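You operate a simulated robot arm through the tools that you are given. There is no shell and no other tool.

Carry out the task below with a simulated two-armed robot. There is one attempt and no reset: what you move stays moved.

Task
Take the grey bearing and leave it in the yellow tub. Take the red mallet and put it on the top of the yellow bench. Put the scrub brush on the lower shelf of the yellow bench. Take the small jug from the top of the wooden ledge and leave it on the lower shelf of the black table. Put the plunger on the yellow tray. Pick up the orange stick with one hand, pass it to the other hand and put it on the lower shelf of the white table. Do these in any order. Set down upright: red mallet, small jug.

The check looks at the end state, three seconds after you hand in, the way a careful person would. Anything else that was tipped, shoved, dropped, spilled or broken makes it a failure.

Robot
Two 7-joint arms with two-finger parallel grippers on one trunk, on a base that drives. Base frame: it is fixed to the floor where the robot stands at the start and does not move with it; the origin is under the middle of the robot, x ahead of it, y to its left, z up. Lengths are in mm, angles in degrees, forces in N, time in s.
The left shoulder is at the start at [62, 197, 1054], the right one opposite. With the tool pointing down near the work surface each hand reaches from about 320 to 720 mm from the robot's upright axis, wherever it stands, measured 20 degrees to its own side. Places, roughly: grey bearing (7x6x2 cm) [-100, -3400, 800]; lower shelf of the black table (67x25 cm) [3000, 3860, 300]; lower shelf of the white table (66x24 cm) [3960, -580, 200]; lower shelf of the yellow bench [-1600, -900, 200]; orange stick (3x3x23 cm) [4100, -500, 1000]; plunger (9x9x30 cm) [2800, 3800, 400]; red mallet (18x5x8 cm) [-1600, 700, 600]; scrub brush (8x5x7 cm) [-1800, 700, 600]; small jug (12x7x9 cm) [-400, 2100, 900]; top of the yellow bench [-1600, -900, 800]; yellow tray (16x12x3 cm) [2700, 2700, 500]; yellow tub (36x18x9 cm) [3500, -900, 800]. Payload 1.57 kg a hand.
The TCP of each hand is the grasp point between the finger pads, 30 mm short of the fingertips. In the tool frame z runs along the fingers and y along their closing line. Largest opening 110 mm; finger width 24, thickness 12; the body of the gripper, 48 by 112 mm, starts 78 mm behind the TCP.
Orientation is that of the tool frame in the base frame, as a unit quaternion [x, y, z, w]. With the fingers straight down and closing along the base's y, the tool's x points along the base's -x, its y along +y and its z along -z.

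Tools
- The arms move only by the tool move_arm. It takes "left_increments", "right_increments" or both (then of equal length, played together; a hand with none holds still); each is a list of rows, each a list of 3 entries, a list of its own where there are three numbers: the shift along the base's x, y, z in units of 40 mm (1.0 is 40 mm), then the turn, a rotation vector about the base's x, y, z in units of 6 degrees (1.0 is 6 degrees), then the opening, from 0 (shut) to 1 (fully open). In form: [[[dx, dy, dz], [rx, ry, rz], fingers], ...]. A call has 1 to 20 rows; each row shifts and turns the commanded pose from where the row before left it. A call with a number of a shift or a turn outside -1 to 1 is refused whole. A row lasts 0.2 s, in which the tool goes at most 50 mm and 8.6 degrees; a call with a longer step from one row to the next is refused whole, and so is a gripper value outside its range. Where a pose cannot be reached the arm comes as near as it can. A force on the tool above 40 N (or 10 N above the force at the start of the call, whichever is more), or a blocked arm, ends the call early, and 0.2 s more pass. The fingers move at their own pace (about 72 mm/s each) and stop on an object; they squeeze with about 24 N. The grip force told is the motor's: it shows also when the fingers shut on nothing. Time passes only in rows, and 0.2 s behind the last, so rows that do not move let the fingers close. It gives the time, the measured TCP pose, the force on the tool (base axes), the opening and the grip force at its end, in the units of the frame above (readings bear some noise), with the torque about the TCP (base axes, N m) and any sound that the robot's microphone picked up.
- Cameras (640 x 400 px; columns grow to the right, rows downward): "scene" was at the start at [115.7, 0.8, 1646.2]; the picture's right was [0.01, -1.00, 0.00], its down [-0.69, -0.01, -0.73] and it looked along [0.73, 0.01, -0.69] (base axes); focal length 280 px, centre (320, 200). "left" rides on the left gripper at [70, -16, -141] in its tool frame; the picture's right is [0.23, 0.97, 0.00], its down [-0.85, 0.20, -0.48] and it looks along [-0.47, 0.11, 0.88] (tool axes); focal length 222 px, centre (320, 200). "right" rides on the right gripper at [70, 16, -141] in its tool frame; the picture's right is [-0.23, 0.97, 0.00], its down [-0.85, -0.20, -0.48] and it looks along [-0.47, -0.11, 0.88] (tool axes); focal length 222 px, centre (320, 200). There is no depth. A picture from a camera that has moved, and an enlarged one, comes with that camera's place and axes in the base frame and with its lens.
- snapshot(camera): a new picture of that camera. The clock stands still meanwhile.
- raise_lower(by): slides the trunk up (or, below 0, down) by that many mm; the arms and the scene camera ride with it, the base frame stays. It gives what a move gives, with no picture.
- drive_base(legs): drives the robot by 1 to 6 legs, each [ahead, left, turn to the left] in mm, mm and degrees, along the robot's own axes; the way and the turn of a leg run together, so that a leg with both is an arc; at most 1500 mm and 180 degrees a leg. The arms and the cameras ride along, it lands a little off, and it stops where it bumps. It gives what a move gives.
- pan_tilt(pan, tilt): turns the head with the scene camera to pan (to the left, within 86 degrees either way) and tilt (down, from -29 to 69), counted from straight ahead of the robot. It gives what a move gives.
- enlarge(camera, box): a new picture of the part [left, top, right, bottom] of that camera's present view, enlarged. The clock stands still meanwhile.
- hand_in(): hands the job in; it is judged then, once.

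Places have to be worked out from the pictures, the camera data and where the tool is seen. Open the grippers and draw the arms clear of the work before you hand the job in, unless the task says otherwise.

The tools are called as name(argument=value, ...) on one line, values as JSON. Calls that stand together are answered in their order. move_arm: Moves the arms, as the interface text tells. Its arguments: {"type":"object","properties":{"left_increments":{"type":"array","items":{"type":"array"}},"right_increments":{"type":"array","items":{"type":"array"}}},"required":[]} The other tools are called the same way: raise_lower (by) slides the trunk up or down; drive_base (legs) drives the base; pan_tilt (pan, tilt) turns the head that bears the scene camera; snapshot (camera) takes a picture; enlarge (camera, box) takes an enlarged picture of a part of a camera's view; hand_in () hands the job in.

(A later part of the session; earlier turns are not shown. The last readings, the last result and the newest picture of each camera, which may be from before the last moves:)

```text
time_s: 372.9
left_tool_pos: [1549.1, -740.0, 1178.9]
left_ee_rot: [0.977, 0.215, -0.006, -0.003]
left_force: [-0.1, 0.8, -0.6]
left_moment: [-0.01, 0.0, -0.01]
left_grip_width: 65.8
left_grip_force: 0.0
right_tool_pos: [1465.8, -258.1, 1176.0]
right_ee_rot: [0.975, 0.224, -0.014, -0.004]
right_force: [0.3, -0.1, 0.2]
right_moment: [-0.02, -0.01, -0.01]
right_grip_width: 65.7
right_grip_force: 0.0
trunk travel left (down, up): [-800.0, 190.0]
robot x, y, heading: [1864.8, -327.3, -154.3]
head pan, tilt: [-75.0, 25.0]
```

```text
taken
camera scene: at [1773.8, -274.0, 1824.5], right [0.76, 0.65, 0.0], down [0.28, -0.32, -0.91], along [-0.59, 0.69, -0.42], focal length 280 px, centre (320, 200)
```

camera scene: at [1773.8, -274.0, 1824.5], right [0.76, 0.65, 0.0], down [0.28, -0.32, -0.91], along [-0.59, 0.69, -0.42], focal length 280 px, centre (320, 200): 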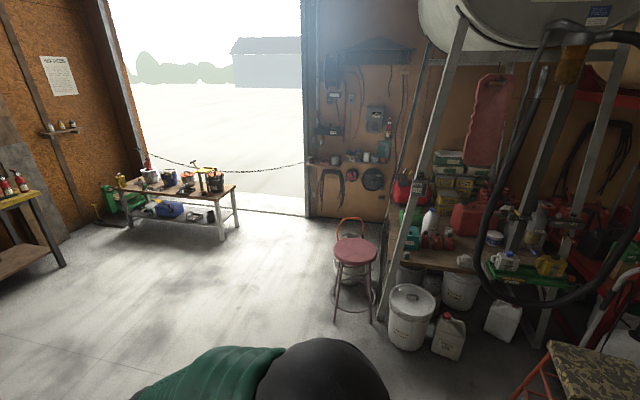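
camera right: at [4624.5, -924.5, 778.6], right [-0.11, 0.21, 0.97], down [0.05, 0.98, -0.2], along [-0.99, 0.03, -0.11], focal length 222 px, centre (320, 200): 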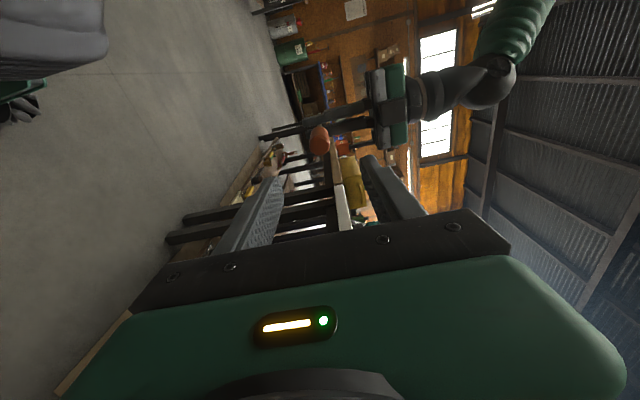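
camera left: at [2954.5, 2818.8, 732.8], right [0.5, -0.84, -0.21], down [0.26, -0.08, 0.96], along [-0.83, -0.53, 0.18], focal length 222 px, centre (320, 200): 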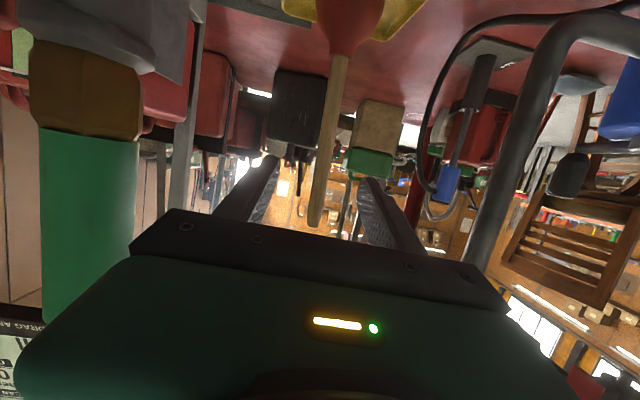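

I continue to e1≈560, turn to face the ledge wall, and approach to about a metre from it.

drive_base(legs=[[920, 0, 0], [0, 0, -88.7], [1450, 0, 0], [550, 0, 0]])

pan_tilt(pan=0, tilt=35)

snapshot(camera="scene")

```text
time_s: 391.0
left_tool_pos: [-247.9, 1363.1, 1179.8]
left_ee_rot: [0.843, -0.537, -0.004, -0.006]
left_force: [-0.5, 0.3, 0.0]
left_moment: [-0.03, -0.03, -0.01]
left_grip_width: 65.9
left_grip_force: 0.0
right_tool_pos: [232.3, 1446.3, 1176.5]
right_ee_rot: [0.847, -0.532, -0.008, -0.013]
right_force: [-0.1, 0.0, -0.2]
right_moment: [0.0, -0.01, 0.01]
right_grip_width: 66.0
right_grip_force: 0.1
trunk travel left (down, up): [-800.0, 190.0]
robot x, y, heading: [158.8, 1051.2, 115.6]
head pan, tilt: [-75.0, 25.0]
```

```text
time_s: 392.5
left_tool_pos: [-250.1, 1364.8, 1178.6]
left_ee_rot: [0.844, -0.537, -0.002, -0.005]
left_force: [0.0, 0.6, 0.8]
left_moment: [-0.01, 0.04, 0.03]
left_grip_width: 65.9
left_grip_force: 0.0
right_tool_pos: [232.3, 1448.0, 1176.2]
right_ee_rot: [0.847, -0.532, -0.008, -0.013]
right_force: [0.0, 0.5, -0.1]
right_moment: [-0.02, 0.03, -0.01]
right_grip_width: 66.1
right_grip_force: 0.2
trunk travel left (down, up): [-800.0, 190.0]
robot x, y, heading: [158.9, 1052.1, 116.0]
head pan, tilt: [0.0, 35.0]
```

```text
taken
camera scene: at [108.5, 1158.3, 1808.6], right [0.9, 0.43, 0.0], down [0.25, -0.52, -0.82], along [-0.35, 0.74, -0.57], focal length 280 px, centre (320, 200)
```

scene: 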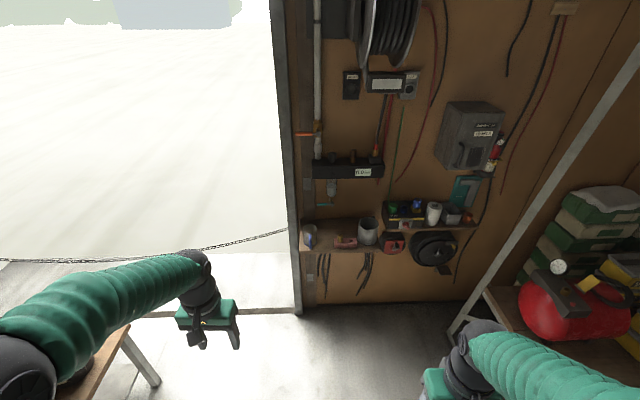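

enlarge(camera="scene", box=[280, 150, 440, 270])

```text
3.33 times, centred on (360, 210) of scene
camera zoom: at [108.5, 1158.3, 1808.6], right [0.9, 0.43, 0.0], down [0.25, -0.52, -0.82], along [-0.35, 0.74, -0.57], focal length 933 px, centre (187, 167)
```

zoom: 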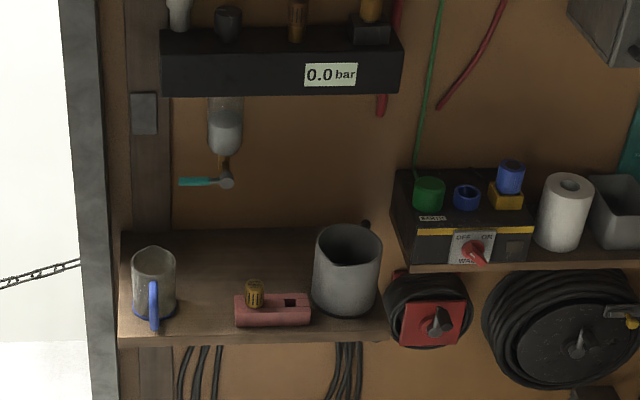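

The jug (grey with a blue handle pointing at me) is near (-380, 2085), on the ledge at z≈815. I lower the trunk, move right and closer, and pitch the left hand 45° forward.

drive_base(legs=[[0, -230, 1], [400, 0, 0]])

raise_lower(by=-150)

move_arm(left_increments=[[[0, 0, 0], [0.891, 0.454, 0], 0.8], [[0, 0, 0], [0.891, 0.454, 0], 0.8], [[0, 0, 0], [0.891, 0.454, 0], 0.8], [[0, 0, 0], [0.891, 0.454, 0], 0.8], [[0, 0, 0], [0.891, 0.454, 0], 0.8], [[0, 0, 0], [0.891, 0.454, 0], 0.8], [[0, 0, 0], [0.891, 0.454, 0], 0.8], [[0, 0, 0], [0.445, 0.227, 0], 0.8], [[0, 0, 0], [0, 0, 0], 0.8]])

pan_tilt(pan=15, tilt=45)

snapshot(camera="scene")

snapshot(camera="left")

```text
time_s: 396.3
left_tool_pos: [-218.2, 1820.2, 1186.8]
left_ee_rot: [0.836, -0.549, -0.011, -0.005]
left_force: [1.7, 3.0, 0.2]
left_moment: [-0.29, 0.14, 0.03]
left_grip_width: 66.1
left_grip_force: 0.1
right_tool_pos: [264.8, 1890.4, 1179.0]
right_ee_rot: [0.84, -0.543, -0.015, -0.013]
right_force: [3.1, -0.8, -0.3]
right_moment: [0.04, 0.3, 0.01]
right_grip_width: 65.9
right_grip_force: 0.2
trunk travel left (down, up): [-800.0, 190.0]
robot x, y, heading: [165.4, 1498.8, 114.4]
head pan, tilt: [0.0, 35.0]
```

```text
time_s: 398.1
left_tool_pos: [-217.1, 1831.2, 1034.4]
left_ee_rot: [0.836, -0.548, -0.009, -0.001]
left_force: [-0.4, 0.2, 0.4]
left_moment: [0.01, -0.02, -0.01]
left_grip_width: 66.1
left_grip_force: 0.0
right_tool_pos: [266.7, 1901.3, 1024.9]
right_ee_rot: [0.839, -0.544, -0.013, -0.009]
right_force: [-0.5, 0.5, -0.6]
right_moment: [0.01, 0.03, -0.04]
right_grip_width: 65.7
right_grip_force: 0.0
trunk travel left (down, up): [-650.0, 340.0]
robot x, y, heading: [171.5, 1502.3, 114.6]
head pan, tilt: [0.0, 35.0]
```

```text
time_s: 400.1
left_tool_pos: [-227.0, 1843.3, 1037.9]
left_ee_rot: [0.771, -0.504, -0.34, -0.192]
left_force: [0.9, 0.1, -0.1]
left_moment: [0.0, 0.0, 0.03]
left_grip_width: 87.7
left_grip_force: 0.0
left hand out of reach, approached as far as the arm can: row 7, 8
right_tool_pos: [264.0, 1900.9, 1024.8]
right_ee_rot: [0.84, -0.543, -0.012, -0.009]
right_force: [0.6, 0.1, -0.3]
right_moment: [-0.01, 0.0, 0.02]
right_grip_width: 66.1
right_grip_force: 0.0
trunk travel left (down, up): [-650.0, 340.0]
robot x, y, heading: [171.8, 1500.5, 114.3]
head pan, tilt: [0.0, 35.0]
```

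```text
time_s: 400.8
left_tool_pos: [-225.6, 1843.4, 1038.8]
left_ee_rot: [0.771, -0.504, -0.339, -0.191]
left_force: [-0.3, 0.0, -0.2]
left_moment: [-0.03, -0.02, -0.04]
left_grip_width: 87.9
left_grip_force: 0.1
right_tool_pos: [263.9, 1900.0, 1024.8]
right_ee_rot: [0.839, -0.543, -0.012, -0.009]
right_force: [-0.2, -0.9, -0.1]
right_moment: [0.01, 0.02, -0.01]
right_grip_width: 66.0
right_grip_force: 0.0
trunk travel left (down, up): [-650.0, 340.0]
robot x, y, heading: [171.6, 1500.4, 114.3]
head pan, tilt: [15.0, 45.0]
```

```text
taken
camera scene: at [97.7, 1589.6, 1643.6], right [0.77, 0.63, 0.0], down [0.45, -0.55, -0.71], along [-0.45, 0.55, -0.71], focal length 280 px, centre (320, 200)
```

scene: 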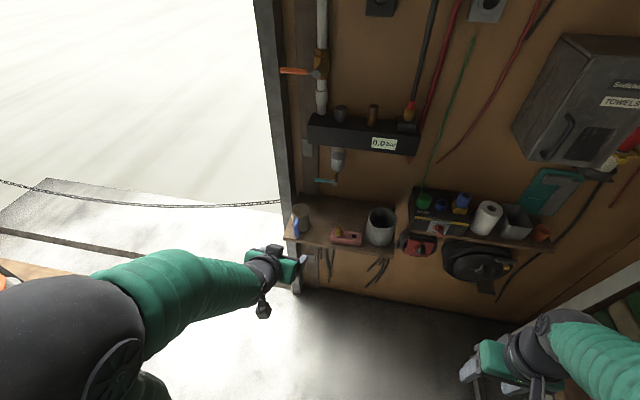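

```text
taken
camera left: at [-145.8, 1716.6, 1085.8], right [-0.82, -0.55, -0.12], down [-0.25, 0.17, 0.95], along [-0.51, 0.82, -0.27], focal length 222 px, centre (320, 200)
```

left: 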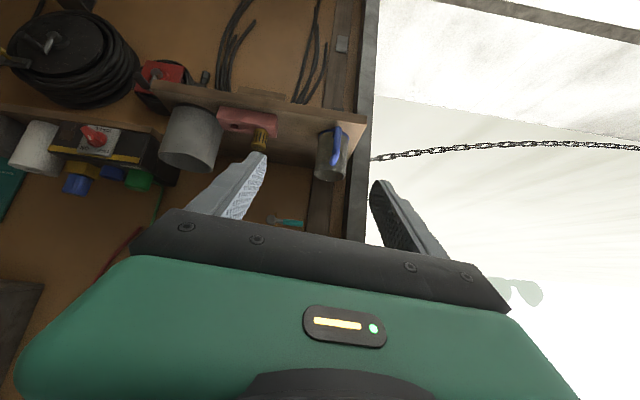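

The hand is pitched 46° with its azimuth straight at the wall. I drive 120 mm closer and lower the hand to z≈885, then look.

drive_base(legs=[[120, 6, 0]])

move_arm(left_increments=[[[-0.2, -0.1, -0.9], [0, 0, 0], 0.85], [[-0.2, -0.1, -0.9], [0, 0, 0], 0.85], [[-0.2, -0.1, -0.9], [0, 0, 0], 0.85], [[-0.1, -0.05, -0.9], [0, 0, 0], 0.85], [[0, 0, 0], [0, 0, 0], 0.85], [[0, 0, 0], [0, 0, 0], 0.85]])

snapshot(camera="left")

snapshot(camera="scene")

```text
time_s: 402.1
left_tool_pos: [-292.2, 1941.7, 1036.6]
left_ee_rot: [0.772, -0.501, -0.338, -0.196]
left_force: [-1.2, -0.5, 0.4]
left_moment: [0.01, -0.05, -0.05]
left_grip_width: 88.1
left_grip_force: 0.2
right_tool_pos: [199.0, 1999.4, 1029.5]
right_ee_rot: [0.841, -0.541, -0.01, -0.015]
right_force: [-1.0, 0.3, 0.8]
right_moment: [0.01, -0.06, 0.01]
right_grip_width: 66.0
right_grip_force: 0.0
trunk travel left (down, up): [-650.0, 340.0]
robot x, y, heading: [113.2, 1609.0, 114.5]
head pan, tilt: [15.0, 45.0]
```

```text
time_s: 403.5
left_tool_pos: [-310.5, 1940.6, 895.7]
left_ee_rot: [0.771, -0.503, -0.341, -0.189]
left_force: [-0.2, 0.5, -0.7]
left_moment: [0.0, -0.03, 0.0]
left_grip_width: 93.5
left_grip_force: 0.0
left hand out of reach, approached as far as the arm can: row 1
right_tool_pos: [211.7, 2008.4, 1023.7]
right_ee_rot: [0.841, -0.541, -0.012, -0.008]
right_force: [-0.6, 1.0, -0.4]
right_moment: [-0.01, 0.01, 0.01]
right_grip_width: 66.1
right_grip_force: 0.0
trunk travel left (down, up): [-650.0, 340.0]
robot x, y, heading: [115.2, 1607.7, 114.5]
head pan, tilt: [15.0, 45.0]
```

```text
taken
camera left: at [-228.7, 1813.7, 943.4], right [-0.82, -0.56, -0.11], down [-0.24, 0.17, 0.96], along [-0.51, 0.81, -0.27], focal length 222 px, centre (320, 200)
```

left: 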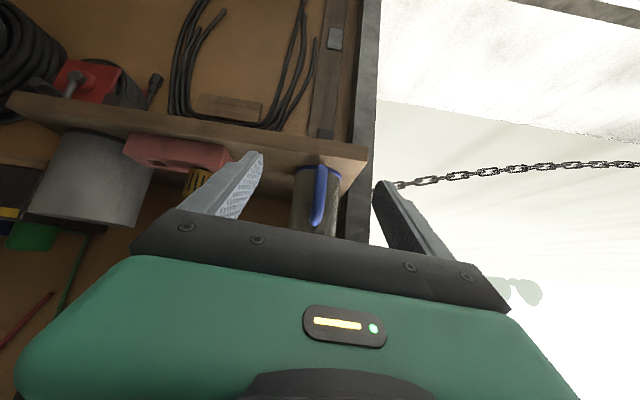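

```text
taken
camera scene: at [36.6, 1693.6, 1643.7], right [0.77, 0.64, 0.01], down [0.45, -0.54, -0.7], along [-0.44, 0.55, -0.71], focal length 280 px, centre (320, 200)
```

scene: 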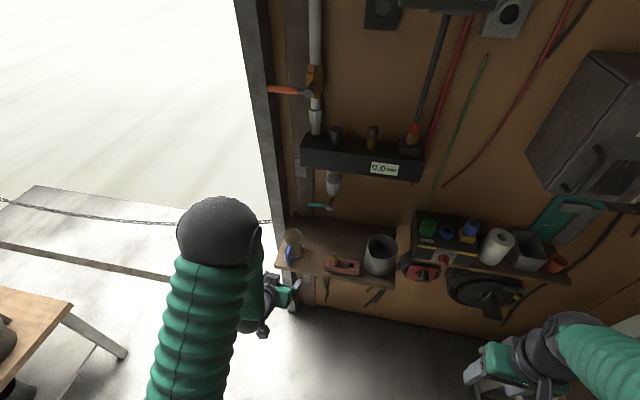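

The jug is centred laterally between the fingers, its body centre at about (-391, 2093). I advance along the wall normal, slightly lowering, in two stages.

move_arm(left_increments=[[[-0.39, 0.74, -0.15], [0, 0, 0], 0.9], [[-0.39, 0.74, -0.15], [0, 0, 0], 0.9], [[-0.39, 0.74, -0.15], [0, 0, 0], 0.9], [[0, 0, 0], [0, 0, 0], 0.9]])

snapshot(camera="left")

enlarge(camera="scene", box=[220, 190, 400, 330])

```text
time_s: 404.5
left_tool_pos: [-354.8, 2030.9, 876.2]
left_ee_rot: [0.771, -0.504, -0.341, -0.188]
left_force: [0.9, 0.3, 0.1]
left_moment: [-0.03, -0.02, -0.02]
left_grip_width: 98.5
left_grip_force: 0.2
right_tool_pos: [215.0, 2010.1, 1024.8]
right_ee_rot: [0.84, -0.542, -0.014, -0.007]
right_force: [0.5, -0.1, 0.0]
right_moment: [0.04, 0.02, 0.0]
right_grip_width: 66.0
right_grip_force: 0.1
trunk travel left (down, up): [-650.0, 340.0]
robot x, y, heading: [110.2, 1606.2, 114.4]
head pan, tilt: [15.0, 45.0]
```

```text
taken
camera left: at [-273.4, 1903.2, 924.4], right [-0.82, -0.56, -0.11], down [-0.24, 0.17, 0.96], along [-0.51, 0.81, -0.27], focal length 222 px, centre (320, 200)
```

left: 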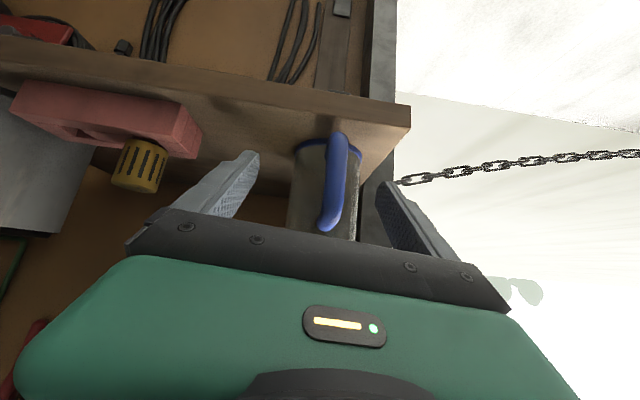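

```text
2.86 times, centred on (310, 260) of scene
camera zoom: at [36.6, 1694.6, 1643.7], right [0.77, 0.64, 0.01], down [0.45, -0.55, -0.7], along [-0.44, 0.55, -0.71], focal length 800 px, centre (349, 29)
```

zoom: 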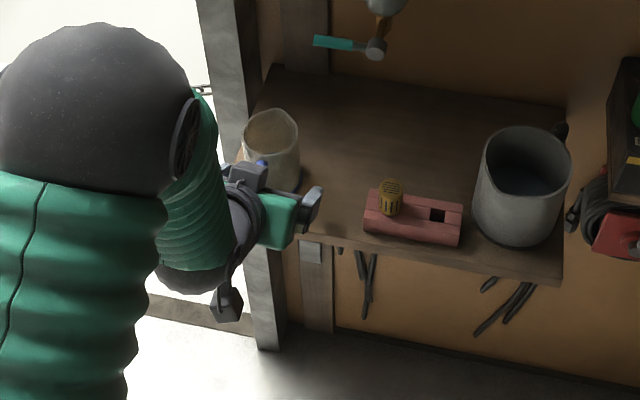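

Everything lines up; 69 mm remain. I complete the approach and look once more before closing.

move_arm(left_increments=[[[-0.44, 0.75, -0.07], [0, 0, 0], 0.9], [[-0.44, 0.75, -0.07], [0, 0, 0], 0.9], [[0, 0, 0], [0, 0, 0], 0.9]])

snapshot(camera="left")

enlarge(camera="scene", box=[220, 190, 400, 330])

```text
time_s: 405.3
left_tool_pos: [-390.2, 2089.9, 873.4]
left_ee_rot: [0.77, -0.505, -0.342, -0.189]
left_force: [0.7, 0.9, -0.3]
left_moment: [-0.01, -0.01, -0.01]
left_grip_width: 99.0
left_grip_force: 0.1
right_tool_pos: [214.4, 2008.9, 1024.1]
right_ee_rot: [0.84, -0.542, -0.015, -0.007]
right_force: [0.0, 1.4, 0.1]
right_moment: [-0.02, 0.01, -0.04]
right_grip_width: 66.0
right_grip_force: 0.1
trunk travel left (down, up): [-650.0, 340.0]
robot x, y, heading: [109.2, 1608.6, 114.7]
head pan, tilt: [15.0, 45.0]
```

```text
taken
camera left: at [-308.6, 1963.6, 920.5], right [-0.82, -0.56, -0.11], down [-0.24, 0.17, 0.96], along [-0.51, 0.81, -0.27], focal length 222 px, centre (320, 200)
```

left: 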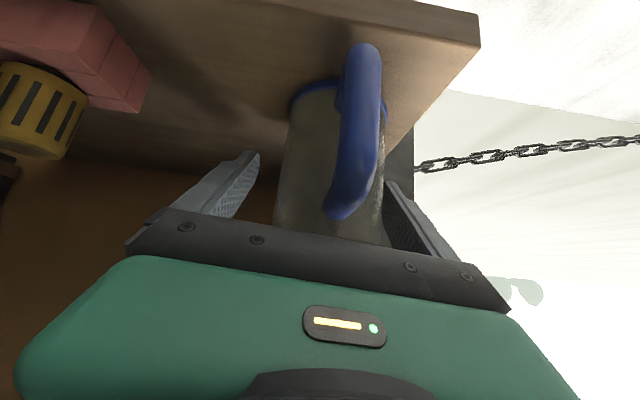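

```text
2.86 times, centred on (310, 260) of scene
camera zoom: at [35.7, 1693.8, 1643.8], right [0.77, 0.64, 0.01], down [0.45, -0.54, -0.7], along [-0.44, 0.55, -0.71], focal length 800 px, centre (349, 29)
```

zoom: 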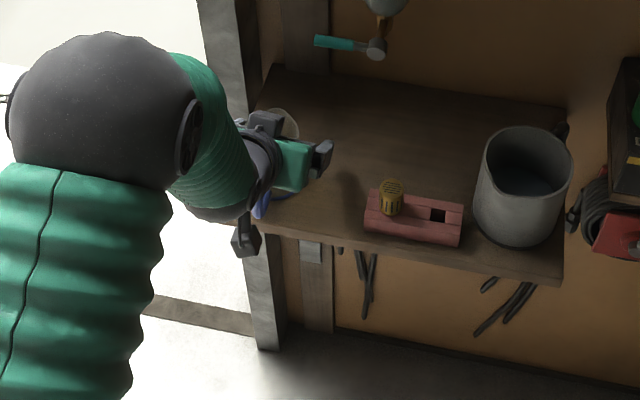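

The jug sits about 8 mm left of the finger centre. I shift the hand left by that much, then close gently.

move_arm(left_increments=[[[-0.17, -0.09, 0], [0, 0, 0], 0.9], [[0, 0, 0], [0, 0, 0], 0.9], [[0, 0, 0], [0, 0, 0], 0.75], [[0, 0, 0], [0, 0, 0], 0.65], [[0, 0, 0], [0, 0, 0], 0.55], [[0, 0, 0], [0, 0, 0], 0.45], [[0, 0, 0], [0, 0, 0], 0.45], [[0, 0, 0], [0, 0, 0], 0.45]])

snapshot(camera="left")

```text
time_s: 407.1
left_tool_pos: [-397.2, 2088.1, 872.6]
left_ee_rot: [0.77, -0.504, -0.341, -0.189]
left_force: [-1.0, 0.2, 0.0]
left_moment: [0.02, -0.06, 0.01]
left_grip_width: 63.6
left_grip_force: 24.1
right_tool_pos: [215.0, 2008.8, 1023.3]
right_ee_rot: [0.84, -0.542, -0.014, -0.008]
right_force: [0.2, -0.5, 0.0]
right_moment: [0.01, 0.03, -0.02]
right_grip_width: 65.9
right_grip_force: 0.1
trunk travel left (down, up): [-650.0, 340.0]
robot x, y, heading: [114.3, 1610.2, 114.6]
head pan, tilt: [15.0, 45.0]
```

```text
taken
camera left: at [-315.1, 1960.4, 920.0], right [-0.82, -0.56, -0.11], down [-0.24, 0.17, 0.96], along [-0.51, 0.81, -0.27], focal length 222 px, centre (320, 200)
```

left: 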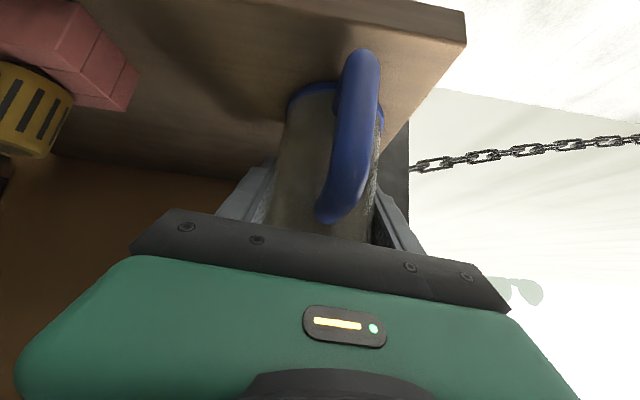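

Gripped at 64 mm. I lift it and check that it comes up level.

move_arm(left_increments=[[[0, 0, 0.3], [0, 0, 0], 0.45], [[0, 0, 0.6], [0, 0, 0], 0.45], [[0, 0, 0.8], [0, 0, 0], 0.45], [[0, 0, 0], [0, 0, 0], 0.45]])

snapshot(camera="left")

enlarge(camera="scene", box=[220, 190, 400, 330])

```text
time_s: 408.1
left_tool_pos: [-397.3, 2084.8, 938.8]
left_ee_rot: [0.77, -0.505, -0.341, -0.189]
left_force: [-0.4, 0.3, -0.3]
left_moment: [0.0, 0.0, 0.03]
left_grip_width: 63.7
left_grip_force: 24.1
right_tool_pos: [212.7, 2009.6, 1023.7]
right_ee_rot: [0.841, -0.541, -0.013, -0.007]
right_force: [-0.5, 0.2, -0.8]
right_moment: [0.0, -0.02, -0.02]
right_grip_width: 65.9
right_grip_force: 0.0
trunk travel left (down, up): [-650.0, 340.0]
robot x, y, heading: [112.5, 1607.5, 114.2]
head pan, tilt: [15.0, 45.0]
```

```text
taken
camera left: at [-316.8, 1958.8, 987.1], right [-0.82, -0.56, -0.11], down [-0.24, 0.17, 0.96], along [-0.51, 0.81, -0.27], focal length 222 px, centre (320, 200)
```

left: 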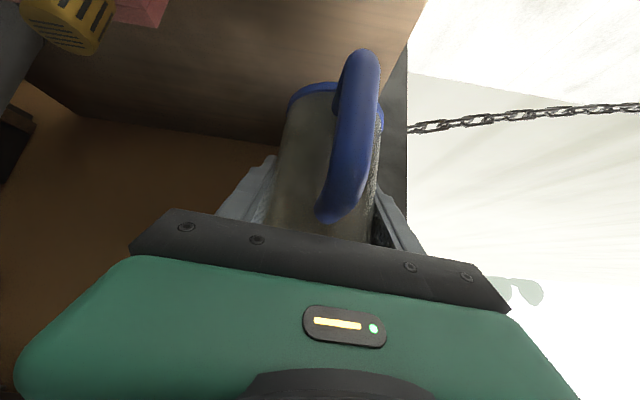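

```text
2.86 times, centred on (310, 260) of scene
camera zoom: at [34.0, 1695.0, 1643.6], right [0.77, 0.64, 0.01], down [0.46, -0.55, -0.7], along [-0.44, 0.55, -0.71], focal length 800 px, centre (349, 29)
```

zoom: 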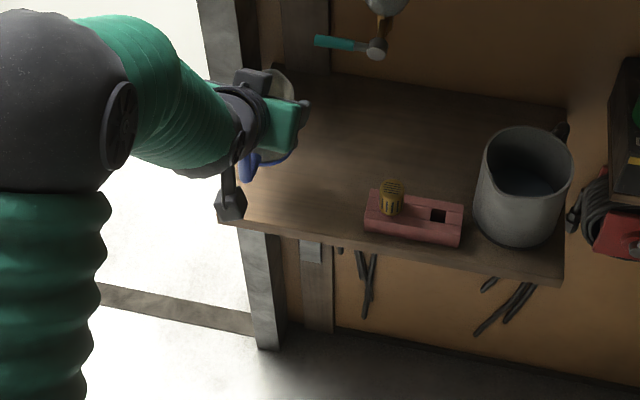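

The jug is up and level. I back away from the ledge, drawing left to avoid the stool, and pull the hand in.

drive_base(legs=[[-350, 150, 0], [-350, 110, 2.5]])

move_arm(left_increments=[[[0.4, -0.78, 0.3], [0, 0, 0], 0.45], [[0.4, -0.78, 0.3], [0, 0, 0], 0.45], [[0.4, -0.78, 0.3], [0, 0, 0], 0.45], [[0.4, -0.78, 0.3], [0, 0, 0], 0.45], [[0, 0, 0], [0, 0, 0], 0.45]])

raise_lower(by=130)

pan_tilt(pan=0, tilt=45)

snapshot(camera="scene")

```text
time_s: 412.4
left_tool_pos: [-353.6, 1320.4, 939.8]
left_ee_rot: [0.783, -0.486, -0.345, -0.179]
left_force: [-0.6, 0.3, -0.6]
left_moment: [0.0, 0.02, 0.0]
left_grip_width: 63.6
left_grip_force: 24.3
right_tool_pos: [258.8, 1274.1, 1023.0]
right_ee_rot: [0.853, -0.522, -0.014, -0.005]
right_force: [0.8, 0.2, -0.1]
right_moment: [0.01, -0.02, 0.01]
right_grip_width: 66.2
right_grip_force: 0.1
trunk travel left (down, up): [-650.0, 340.0]
robot x, y, heading: [174.7, 865.0, 117.1]
head pan, tilt: [15.0, 45.0]
```

```text
time_s: 413.6
left_tool_pos: [-289.0, 1193.5, 987.8]
left_ee_rot: [0.783, -0.485, -0.346, -0.179]
left_force: [0.2, 0.2, -1.1]
left_moment: [0.02, 0.04, -0.01]
left_grip_width: 63.5
left_grip_force: 24.7
right_tool_pos: [259.3, 1271.4, 1022.7]
right_ee_rot: [0.853, -0.521, -0.014, -0.005]
right_force: [0.6, 0.3, -1.1]
right_moment: [-0.01, 0.02, -0.01]
right_grip_width: 65.8
right_grip_force: 0.0
trunk travel left (down, up): [-650.0, 340.0]
robot x, y, heading: [176.1, 863.7, 117.2]
head pan, tilt: [15.0, 45.0]
```

```text
time_s: 415.2
left_tool_pos: [-290.3, 1192.1, 1117.9]
left_ee_rot: [0.782, -0.486, -0.346, -0.181]
left_force: [0.0, 0.3, -0.1]
left_moment: [0.04, 0.05, -0.01]
left_grip_width: 63.5
left_grip_force: 24.5
right_tool_pos: [261.2, 1272.3, 1154.1]
right_ee_rot: [0.853, -0.522, -0.016, -0.006]
right_force: [0.2, 0.0, -0.7]
right_moment: [-0.02, 0.02, -0.01]
right_grip_width: 66.2
right_grip_force: 0.0
trunk travel left (down, up): [-780.0, 210.0]
robot x, y, heading: [177.3, 866.8, 117.1]
head pan, tilt: [15.0, 45.0]
```

```text
time_s: 416.0
left_tool_pos: [-289.0, 1192.7, 1117.0]
left_ee_rot: [0.782, -0.485, -0.347, -0.181]
left_force: [0.1, -0.2, 0.4]
left_moment: [0.02, 0.04, -0.01]
left_grip_width: 63.6
left_grip_force: 24.2
right_tool_pos: [259.7, 1271.4, 1153.5]
right_ee_rot: [0.853, -0.522, -0.016, -0.007]
right_force: [-0.3, 0.0, 0.3]
right_moment: [-0.01, -0.04, 0.0]
right_grip_width: 66.1
right_grip_force: 0.0
trunk travel left (down, up): [-780.0, 210.0]
robot x, y, heading: [178.3, 866.3, 117.2]
head pan, tilt: [0.0, 45.0]
```

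```text
taken
camera scene: at [124.5, 966.3, 1773.8], right [0.89, 0.46, 0.0], down [0.32, -0.63, -0.71], along [-0.32, 0.63, -0.71], focal length 280 px, centre (320, 200)
```

scene: 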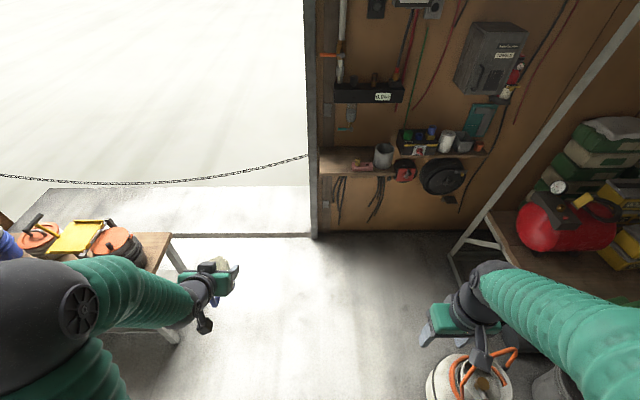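

The robot is clear. I go back to the lane, turn toward the far end, and check the view before driving on.

drive_base(legs=[[-1450, 0, 0], [-460, 0, 0], [0, 0, -90.2]])

pan_tilt(pan=0, tilt=25)

snapshot(camera="scene")

```text
time_s: 429.4
left_tool_pos: [1379.8, -369.3, 1116.8]
left_ee_rot: [-0.216, 0.895, 0.12, 0.371]
left_force: [0.8, 0.2, 0.2]
left_moment: [-0.01, -0.03, 0.01]
left_grip_width: 63.7
left_grip_force: 23.9
right_tool_pos: [1466.0, -918.4, 1155.5]
right_ee_rot: [-0.241, 0.97, 0.007, 0.016]
right_force: [1.0, 0.3, 0.2]
right_moment: [-0.01, 0.0, -0.01]
right_grip_width: 66.2
right_grip_force: 0.0
trunk travel left (down, up): [-780.0, 210.0]
robot x, y, heading: [1058.4, -838.9, 28.0]
head pan, tilt: [0.0, 45.0]
```

```text
time_s: 430.2
left_tool_pos: [1379.8, -370.0, 1116.6]
left_ee_rot: [-0.216, 0.895, 0.121, 0.372]
left_force: [0.6, -0.1, -0.9]
left_moment: [0.01, -0.02, -0.03]
left_grip_width: 63.6
left_grip_force: 23.8
right_tool_pos: [1465.9, -918.9, 1153.4]
right_ee_rot: [-0.241, 0.97, 0.007, 0.015]
right_force: [-0.2, 0.4, -0.3]
right_moment: [0.0, 0.04, 0.02]
right_grip_width: 66.0
right_grip_force: 0.1
trunk travel left (down, up): [-780.0, 210.0]
robot x, y, heading: [1058.2, -840.4, 27.9]
head pan, tilt: [0.0, 25.0]
```

```text
taken
camera scene: at [1168.5, -782.2, 1804.3], right [0.47, -0.88, 0.0], down [-0.37, -0.2, -0.91], along [0.8, 0.43, -0.42], focal length 280 px, centre (320, 200)
```

scene: 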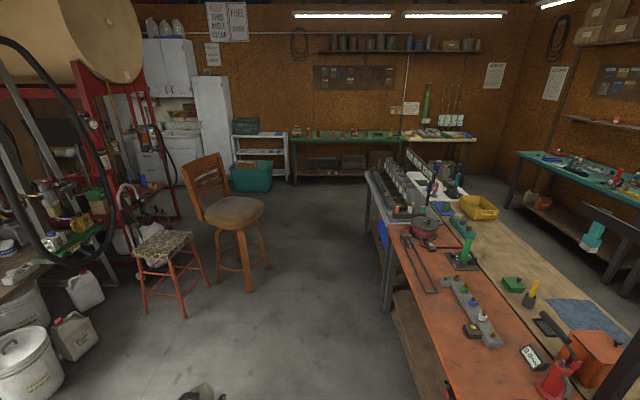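

The lane is clear on both sides. I drive on to the island's far end and turn left toward the back.

drive_base(legs=[[1450, 0, 0], [1450, 0, -0.5], [770, 0, 0], [0, 0, 90]])

snapshot(camera="scene")

snapshot(camera="left")

```text
time_s: 451.6
left_tool_pos: [3794.3, 1204.3, 1117.7]
left_ee_rot: [0.782, -0.486, -0.346, -0.181]
left_force: [0.2, 0.2, -0.9]
left_moment: [0.03, -0.01, -0.01]
left_grip_width: 63.8
left_grip_force: 24.2
right_tool_pos: [4345.4, 1283.7, 1154.3]
right_ee_rot: [0.854, -0.52, -0.016, -0.006]
right_force: [-0.6, 0.5, 0.3]
right_moment: [0.02, -0.02, 0.02]
right_grip_width: 66.1
right_grip_force: 0.0
trunk travel left (down, up): [-780.0, 210.0]
robot x, y, heading: [4261.8, 879.7, 117.3]
head pan, tilt: [0.0, 25.0]
```

```text
taken
camera scene: at [4203.7, 988.5, 1804.3], right [0.89, 0.46, 0.0], down [0.19, -0.38, -0.91], along [-0.41, 0.81, -0.42], focal length 280 px, centre (320, 200)
```

scene: 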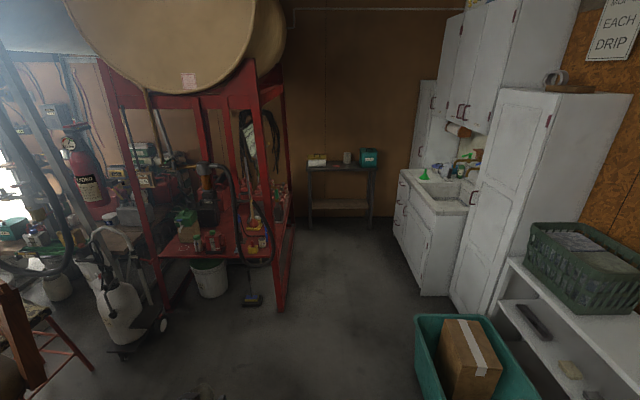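

```text
taken
camera left: at [3881.8, 1081.9, 1164.8], right [-0.8, -0.6, -0.11], down [-0.25, 0.15, 0.96], along [-0.55, 0.79, -0.27], focal length 222 px, centre (320, 200)
```

left: 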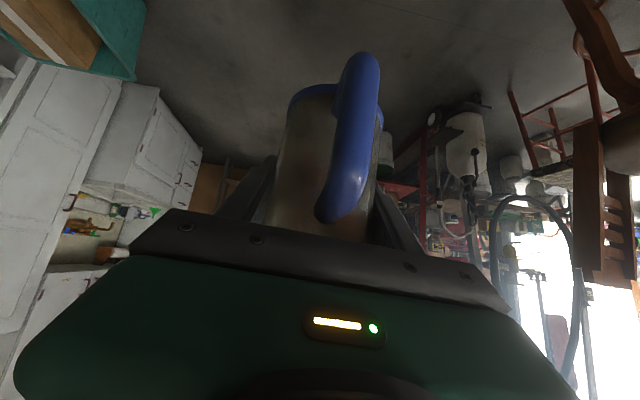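

The jug is secure and the way is free. I drive up into the passage between rack and counter again.

drive_base(legs=[[950, -150, 0], [1100, -110, 0]])

pan_tilt(pan=0, tilt=40)

snapshot(camera="scene")

```text
time_s: 461.8
left_tool_pos: [3096.3, 3145.1, 1118.3]
left_ee_rot: [0.779, -0.489, -0.346, -0.183]
left_force: [0.5, -0.6, -2.1]
left_moment: [0.01, -0.04, -0.02]
left_grip_width: 63.2
left_grip_force: 23.8
right_tool_pos: [3646.8, 3218.4, 1154.3]
right_ee_rot: [0.851, -0.526, -0.016, -0.007]
right_force: [-0.7, 0.2, 0.3]
right_moment: [-0.01, 0.02, 0.03]
right_grip_width: 66.0
right_grip_force: 0.2
trunk travel left (down, up): [-780.0, 210.0]
robot x, y, heading: [3557.4, 2815.7, 116.4]
head pan, tilt: [0.0, 25.0]
```

```text
time_s: 462.6
left_tool_pos: [3097.0, 3145.0, 1117.4]
left_ee_rot: [0.78, -0.489, -0.346, -0.182]
left_force: [-0.4, 0.5, 0.1]
left_moment: [0.0, 0.0, -0.01]
left_grip_width: 63.7
left_grip_force: 23.5
right_tool_pos: [3646.6, 3219.1, 1154.8]
right_ee_rot: [0.851, -0.526, -0.016, -0.006]
right_force: [-0.2, 0.0, -0.4]
right_moment: [0.0, 0.04, 0.01]
right_grip_width: 66.2
right_grip_force: 0.1
trunk travel left (down, up): [-780.0, 210.0]
robot x, y, heading: [3555.6, 2815.3, 116.7]
head pan, tilt: [0.0, 40.0]
```

```text
taken
camera scene: at [3506.2, 2919.9, 1781.1], right [0.89, 0.45, 0.0], down [0.29, -0.57, -0.77], along [-0.34, 0.68, -0.64], focal length 280 px, centre (320, 200)
```

scene: 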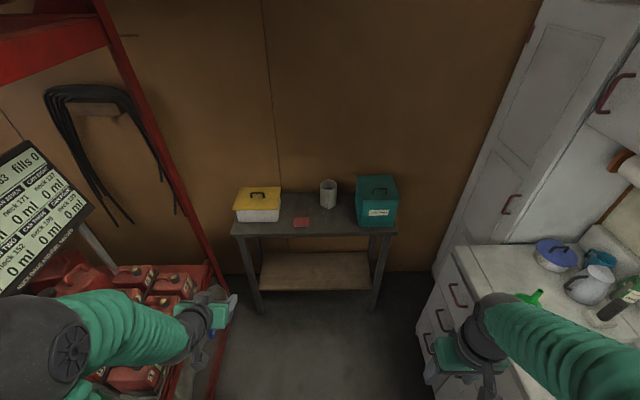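

I lower the trunk for the black table's shelf and shift right a little.

raise_lower(by=-400)

raise_lower(by=-180)

drive_base(legs=[[0, -80, 0.3], [380, 0, 0]])

move_arm(left_increments=[[[0, 0, -0.8], [0, 0, 0], 0.45], [[0, 0, -0.8], [0, 0, 0], 0.45], [[0, 0, -0.8], [0, 0, 0], 0.45], [[0, 0, 0], [0, 0, 0], 0.45], [[0, 0, 0], [0, 0, 0], 0.45]])

snapshot(camera="scene")

snapshot(camera="left")

```text
time_s: 466.4
left_tool_pos: [3097.3, 3145.2, 718.0]
left_ee_rot: [0.779, -0.489, -0.346, -0.183]
left_force: [-0.4, -0.9, -0.8]
left_moment: [0.01, 0.02, 0.04]
left_grip_width: 63.6
left_grip_force: 24.1
right_tool_pos: [3646.0, 3219.5, 754.3]
right_ee_rot: [0.851, -0.525, -0.016, -0.007]
right_force: [0.4, 0.7, -0.9]
right_moment: [0.01, -0.05, -0.01]
right_grip_width: 65.9
right_grip_force: 0.0
trunk travel left (down, up): [-380.0, 610.0]
robot x, y, heading: [3557.3, 2814.6, 116.8]
head pan, tilt: [0.0, 40.0]
```

```text
time_s: 468.4
left_tool_pos: [3096.0, 3145.1, 538.7]
left_ee_rot: [0.78, -0.489, -0.346, -0.183]
left_force: [0.7, -0.1, -0.8]
left_moment: [-0.01, -0.01, 0.0]
left_grip_width: 63.9
left_grip_force: 23.5
right_tool_pos: [3647.4, 3218.6, 574.7]
right_ee_rot: [0.851, -0.525, -0.017, -0.006]
right_force: [-0.2, 0.1, 0.7]
right_moment: [0.01, 0.0, 0.0]
right_grip_width: 66.0
right_grip_force: 0.1
trunk travel left (down, up): [-200.0, 790.0]
robot x, y, heading: [3559.8, 2816.0, 116.4]
head pan, tilt: [0.0, 40.0]
```

```text
time_s: 471.5
left_tool_pos: [2991.4, 3503.7, 537.2]
left_ee_rot: [0.785, -0.482, -0.347, -0.179]
left_force: [0.4, -0.7, -0.2]
left_moment: [-0.03, 0.0, -0.01]
left_grip_width: 63.3
left_grip_force: 23.6
right_tool_pos: [3538.8, 3588.2, 573.8]
right_ee_rot: [0.856, -0.517, -0.015, -0.005]
right_force: [0.4, 0.6, -0.6]
right_moment: [0.03, 0.02, -0.02]
right_grip_width: 66.0
right_grip_force: 0.1
trunk travel left (down, up): [-200.0, 790.0]
robot x, y, heading: [3458.9, 3187.0, 117.8]
head pan, tilt: [0.0, 40.0]
```

```text
time_s: 472.7
left_tool_pos: [2988.8, 3503.6, 440.7]
left_ee_rot: [0.784, -0.481, -0.348, -0.179]
left_force: [-0.3, -0.5, -1.0]
left_moment: [0.0, -0.01, -0.02]
left_grip_width: 63.4
left_grip_force: 24.1
right_tool_pos: [3539.2, 3589.3, 573.6]
right_ee_rot: [0.856, -0.517, -0.016, -0.007]
right_force: [-0.3, -0.3, -0.6]
right_moment: [0.02, -0.01, 0.01]
right_grip_width: 66.0
right_grip_force: 0.1
trunk travel left (down, up): [-200.0, 790.0]
robot x, y, heading: [3456.5, 3179.6, 117.8]
head pan, tilt: [0.0, 40.0]
```

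```text
taken
camera scene: at [3403.7, 3285.8, 1201.0], right [0.88, 0.47, 0.0], down [0.3, -0.57, -0.77], along [-0.36, 0.68, -0.64], focal length 280 px, centre (320, 200)
```

scene: 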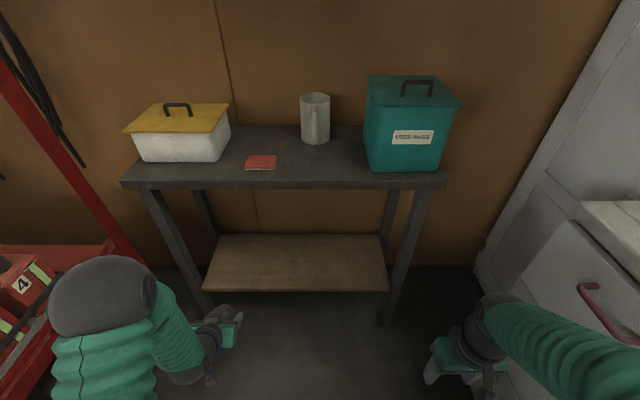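

```text
taken
camera left: at [3076.5, 3381.6, 488.0], right [-0.79, -0.6, -0.11], down [-0.25, 0.15, 0.96], along [-0.56, 0.78, -0.27], focal length 222 px, centre (320, 200)
```

left: 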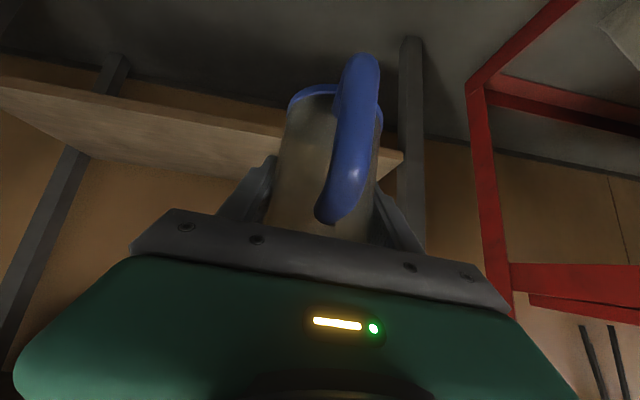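

The shelf is empty and open. I drive 170 mm closer and extend the arm so the jug comes over the shelf.

drive_base(legs=[[170, 0, -0.5]])

move_arm(left_increments=[[[-0.446, 0.87, 0], [0, 0, 0], 0.45], [[-0.446, 0.87, 0], [0, 0, 0], 0.45], [[-0.446, 0.87, 0], [0, 0, 0], 0.45], [[0, 0, 0], [0, 0, 0], 0.45], [[0, 0, 0], [0, 0, 0], 0.45]])

snapshot(camera="scene")

snapshot(camera="left")

```text
time_s: 474.1
left_tool_pos: [2911.5, 3663.0, 440.3]
left_ee_rot: [0.781, -0.486, -0.347, -0.18]
left_force: [-0.2, -1.0, -0.7]
left_moment: [0.0, 0.02, 0.0]
left_grip_width: 63.4
left_grip_force: 23.8
right_tool_pos: [3463.7, 3739.9, 574.6]
right_ee_rot: [0.853, -0.521, -0.016, -0.006]
right_force: [0.0, -0.5, 0.0]
right_moment: [0.0, 0.0, -0.01]
right_grip_width: 65.8
right_grip_force: 0.1
trunk travel left (down, up): [-200.0, 790.0]
robot x, y, heading: [3377.0, 3336.7, 117.1]
head pan, tilt: [0.0, 40.0]
```

```text
time_s: 475.4
left_tool_pos: [2860.6, 3767.3, 440.9]
left_ee_rot: [0.782, -0.486, -0.347, -0.181]
left_force: [0.5, 0.3, -1.0]
left_moment: [-0.01, -0.02, 0.01]
left_grip_width: 63.5
left_grip_force: 23.6
right_tool_pos: [3464.4, 3739.7, 575.5]
right_ee_rot: [0.853, -0.522, -0.017, -0.007]
right_force: [-0.8, -0.5, 1.1]
right_moment: [0.0, 0.02, 0.02]
right_grip_width: 66.1
right_grip_force: 0.2
trunk travel left (down, up): [-200.0, 790.0]
robot x, y, heading: [3379.6, 3333.4, 116.9]
head pan, tilt: [0.0, 40.0]
```

```text
taken
camera scene: at [3325.2, 3440.0, 1201.0], right [0.89, 0.46, 0.0], down [0.29, -0.57, -0.76], along [-0.35, 0.68, -0.64], focal length 280 px, centre (320, 200)
```

scene: 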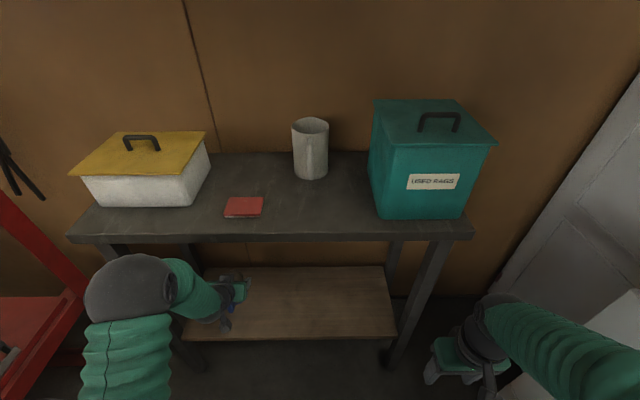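

```text
taken
camera left: at [2947.4, 3644.8, 488.5], right [-0.8, -0.59, -0.11], down [-0.25, 0.15, 0.96], along [-0.55, 0.79, -0.27], focal length 222 px, centre (320, 200)
```

left: 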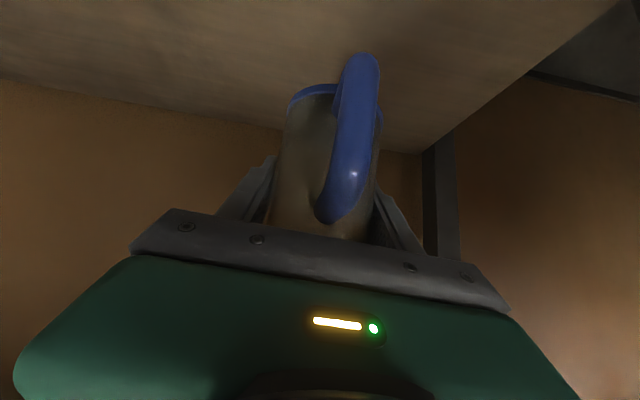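

The jug is over the shelf at a good spot. I lower it to near the surface, then in small steps.

move_arm(left_increments=[[[0, 0, -0.7], [0, 0, 0], 0.45], [[0, 0, -0.7], [0, 0, 0], 0.45], [[0, 0, 0], [0, 0, 0], 0.45]])

snapshot(camera="left")

enlarge(camera="scene", box=[170, 250, 310, 350])

```text
time_s: 476.1
left_tool_pos: [2859.2, 3765.0, 385.0]
left_ee_rot: [0.781, -0.487, -0.346, -0.181]
left_force: [-0.3, -0.4, -0.4]
left_moment: [0.0, -0.01, 0.02]
left_grip_width: 63.5
left_grip_force: 24.2
right_tool_pos: [3464.3, 3740.7, 574.8]
right_ee_rot: [0.852, -0.523, -0.017, -0.007]
right_force: [0.5, 0.0, -0.2]
right_moment: [0.0, 0.01, -0.02]
right_grip_width: 65.8
right_grip_force: 0.0
trunk travel left (down, up): [-200.0, 790.0]
robot x, y, heading: [3380.9, 3335.8, 116.8]
head pan, tilt: [0.0, 40.0]
```

```text
taken
camera left: at [2946.7, 3642.3, 432.7], right [-0.8, -0.59, -0.11], down [-0.25, 0.15, 0.96], along [-0.55, 0.79, -0.27], focal length 222 px, centre (320, 200)
```

left: 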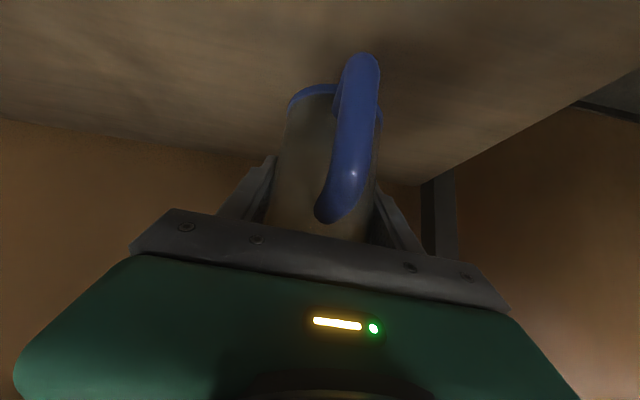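

```text
4.00 times, centred on (240, 300) of scene
camera zoom: at [3325.2, 3440.0, 1201.0], right [0.89, 0.46, 0.0], down [0.29, -0.57, -0.76], along [-0.35, 0.68, -0.64], focal length 1120 px, centre (640, -200)
```

zoom: 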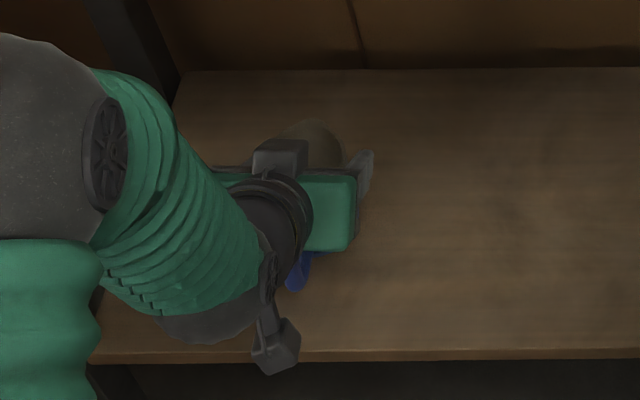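

move_arm(left_increments=[[[0, 0, -0.25], [0, 0, 0], 0.45], [[0, 0, 0], [0, 0, 0], 0.45]])

move_arm(left_increments=[[[0, 0, -0.2], [0, 0, 0], 0.45], [[0, 0, 0], [0, 0, 0], 0.45]])

move_arm(left_increments=[[[0, 0, -0.12], [0, 0, 0], 0.45], [[0, 0, 0], [0, 0, 0], 0.45]])

```text
time_s: 476.8
left_tool_pos: [2858.1, 3767.1, 375.4]
left_ee_rot: [0.781, -0.487, -0.347, -0.181]
left_force: [-0.8, 0.4, -0.9]
left_moment: [0.04, 0.0, -0.01]
left_grip_width: 63.8
left_grip_force: 24.4
right_tool_pos: [3463.5, 3741.5, 574.8]
right_ee_rot: [0.852, -0.523, -0.016, -0.007]
right_force: [-0.8, 0.3, 0.4]
right_moment: [-0.02, 0.0, 0.0]
right_grip_width: 65.8
right_grip_force: 0.1
trunk travel left (down, up): [-200.0, 790.0]
robot x, y, heading: [3377.2, 3339.0, 117.2]
head pan, tilt: [0.0, 40.0]
```

```text
time_s: 477.4
left_tool_pos: [2859.9, 3766.5, 367.2]
left_ee_rot: [0.782, -0.487, -0.346, -0.18]
left_force: [0.0, 1.1, 0.1]
left_moment: [0.0, 0.06, -0.01]
left_grip_width: 63.8
left_grip_force: 24.0
right_tool_pos: [3463.3, 3738.9, 575.5]
right_ee_rot: [0.853, -0.522, -0.016, -0.007]
right_force: [-0.3, 0.1, -0.6]
right_moment: [-0.05, -0.03, -0.01]
right_grip_width: 66.1
right_grip_force: 0.1
trunk travel left (down, up): [-200.0, 790.0]
robot x, y, heading: [3381.1, 3336.8, 116.8]
head pan, tilt: [0.0, 40.0]
```

```text
time_s: 477.9
left_tool_pos: [2858.4, 3766.0, 362.8]
left_ee_rot: [0.781, -0.486, -0.347, -0.181]
left_force: [0.8, 0.0, -0.5]
left_moment: [0.03, 0.04, -0.01]
left_grip_width: 63.4
left_grip_force: 23.9
right_tool_pos: [3464.2, 3739.6, 576.0]
right_ee_rot: [0.853, -0.522, -0.016, -0.006]
right_force: [0.9, 0.2, 0.2]
right_moment: [0.01, -0.02, 0.0]
right_grip_width: 66.0
right_grip_force: 0.0
trunk travel left (down, up): [-200.0, 790.0]
robot x, y, heading: [3379.7, 3337.6, 117.1]
head pan, tilt: [0.0, 40.0]
```

Still no contact; I continue in small steps.

move_arm(left_increments=[[[0, 0, -0.12], [0, 0, 0], 0.45], [[0, 0, 0], [0, 0, 0], 0.45]])

move_arm(left_increments=[[[0, 0, -0.1], [0, 0, 0], 0.45], [[0, 0, 0], [0, 0, 0], 0.45]])

snapshot(camera="left")

```text
time_s: 478.6
left_tool_pos: [2859.2, 3766.1, 358.0]
left_ee_rot: [0.781, -0.486, -0.347, -0.181]
left_force: [0.2, 0.3, 0.6]
left_moment: [0.01, 0.01, 0.0]
left_grip_width: 63.6
left_grip_force: 24.1
right_tool_pos: [3464.9, 3740.1, 575.2]
right_ee_rot: [0.853, -0.521, -0.016, -0.007]
right_force: [0.1, 0.1, -0.4]
right_moment: [-0.01, 0.04, 0.01]
right_grip_width: 65.5
right_grip_force: 0.2
trunk travel left (down, up): [-200.0, 790.0]
robot x, y, heading: [3379.1, 3337.8, 117.1]
head pan, tilt: [0.0, 40.0]
```

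```text
time_s: 479.1
left_tool_pos: [2860.0, 3766.4, 354.2]
left_ee_rot: [0.781, -0.486, -0.347, -0.181]
left_force: [0.2, -0.2, 0.5]
left_moment: [-0.01, 0.0, -0.02]
left_grip_width: 63.8
left_grip_force: 24.3
right_tool_pos: [3463.8, 3741.0, 574.1]
right_ee_rot: [0.853, -0.521, -0.016, -0.007]
right_force: [1.2, -0.2, -0.1]
right_moment: [0.02, 0.02, 0.0]
right_grip_width: 66.0
right_grip_force: 0.1
trunk travel left (down, up): [-200.0, 790.0]
robot x, y, heading: [3379.4, 3335.6, 116.9]
head pan, tilt: [0.0, 40.0]
```

```text
taken
camera left: at [2946.7, 3643.0, 401.0], right [-0.8, -0.59, -0.11], down [-0.25, 0.15, 0.96], along [-0.55, 0.79, -0.27], focal length 222 px, centre (320, 200)
```

left: 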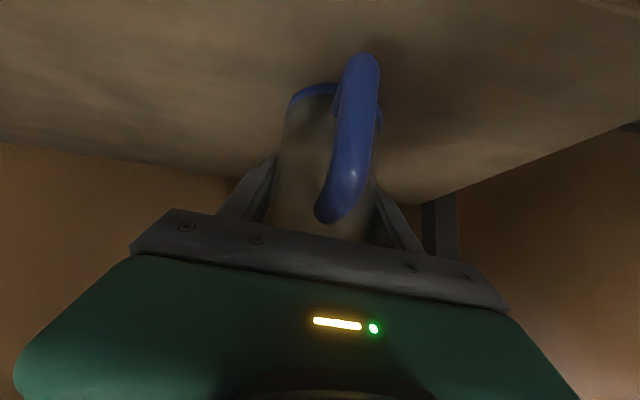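

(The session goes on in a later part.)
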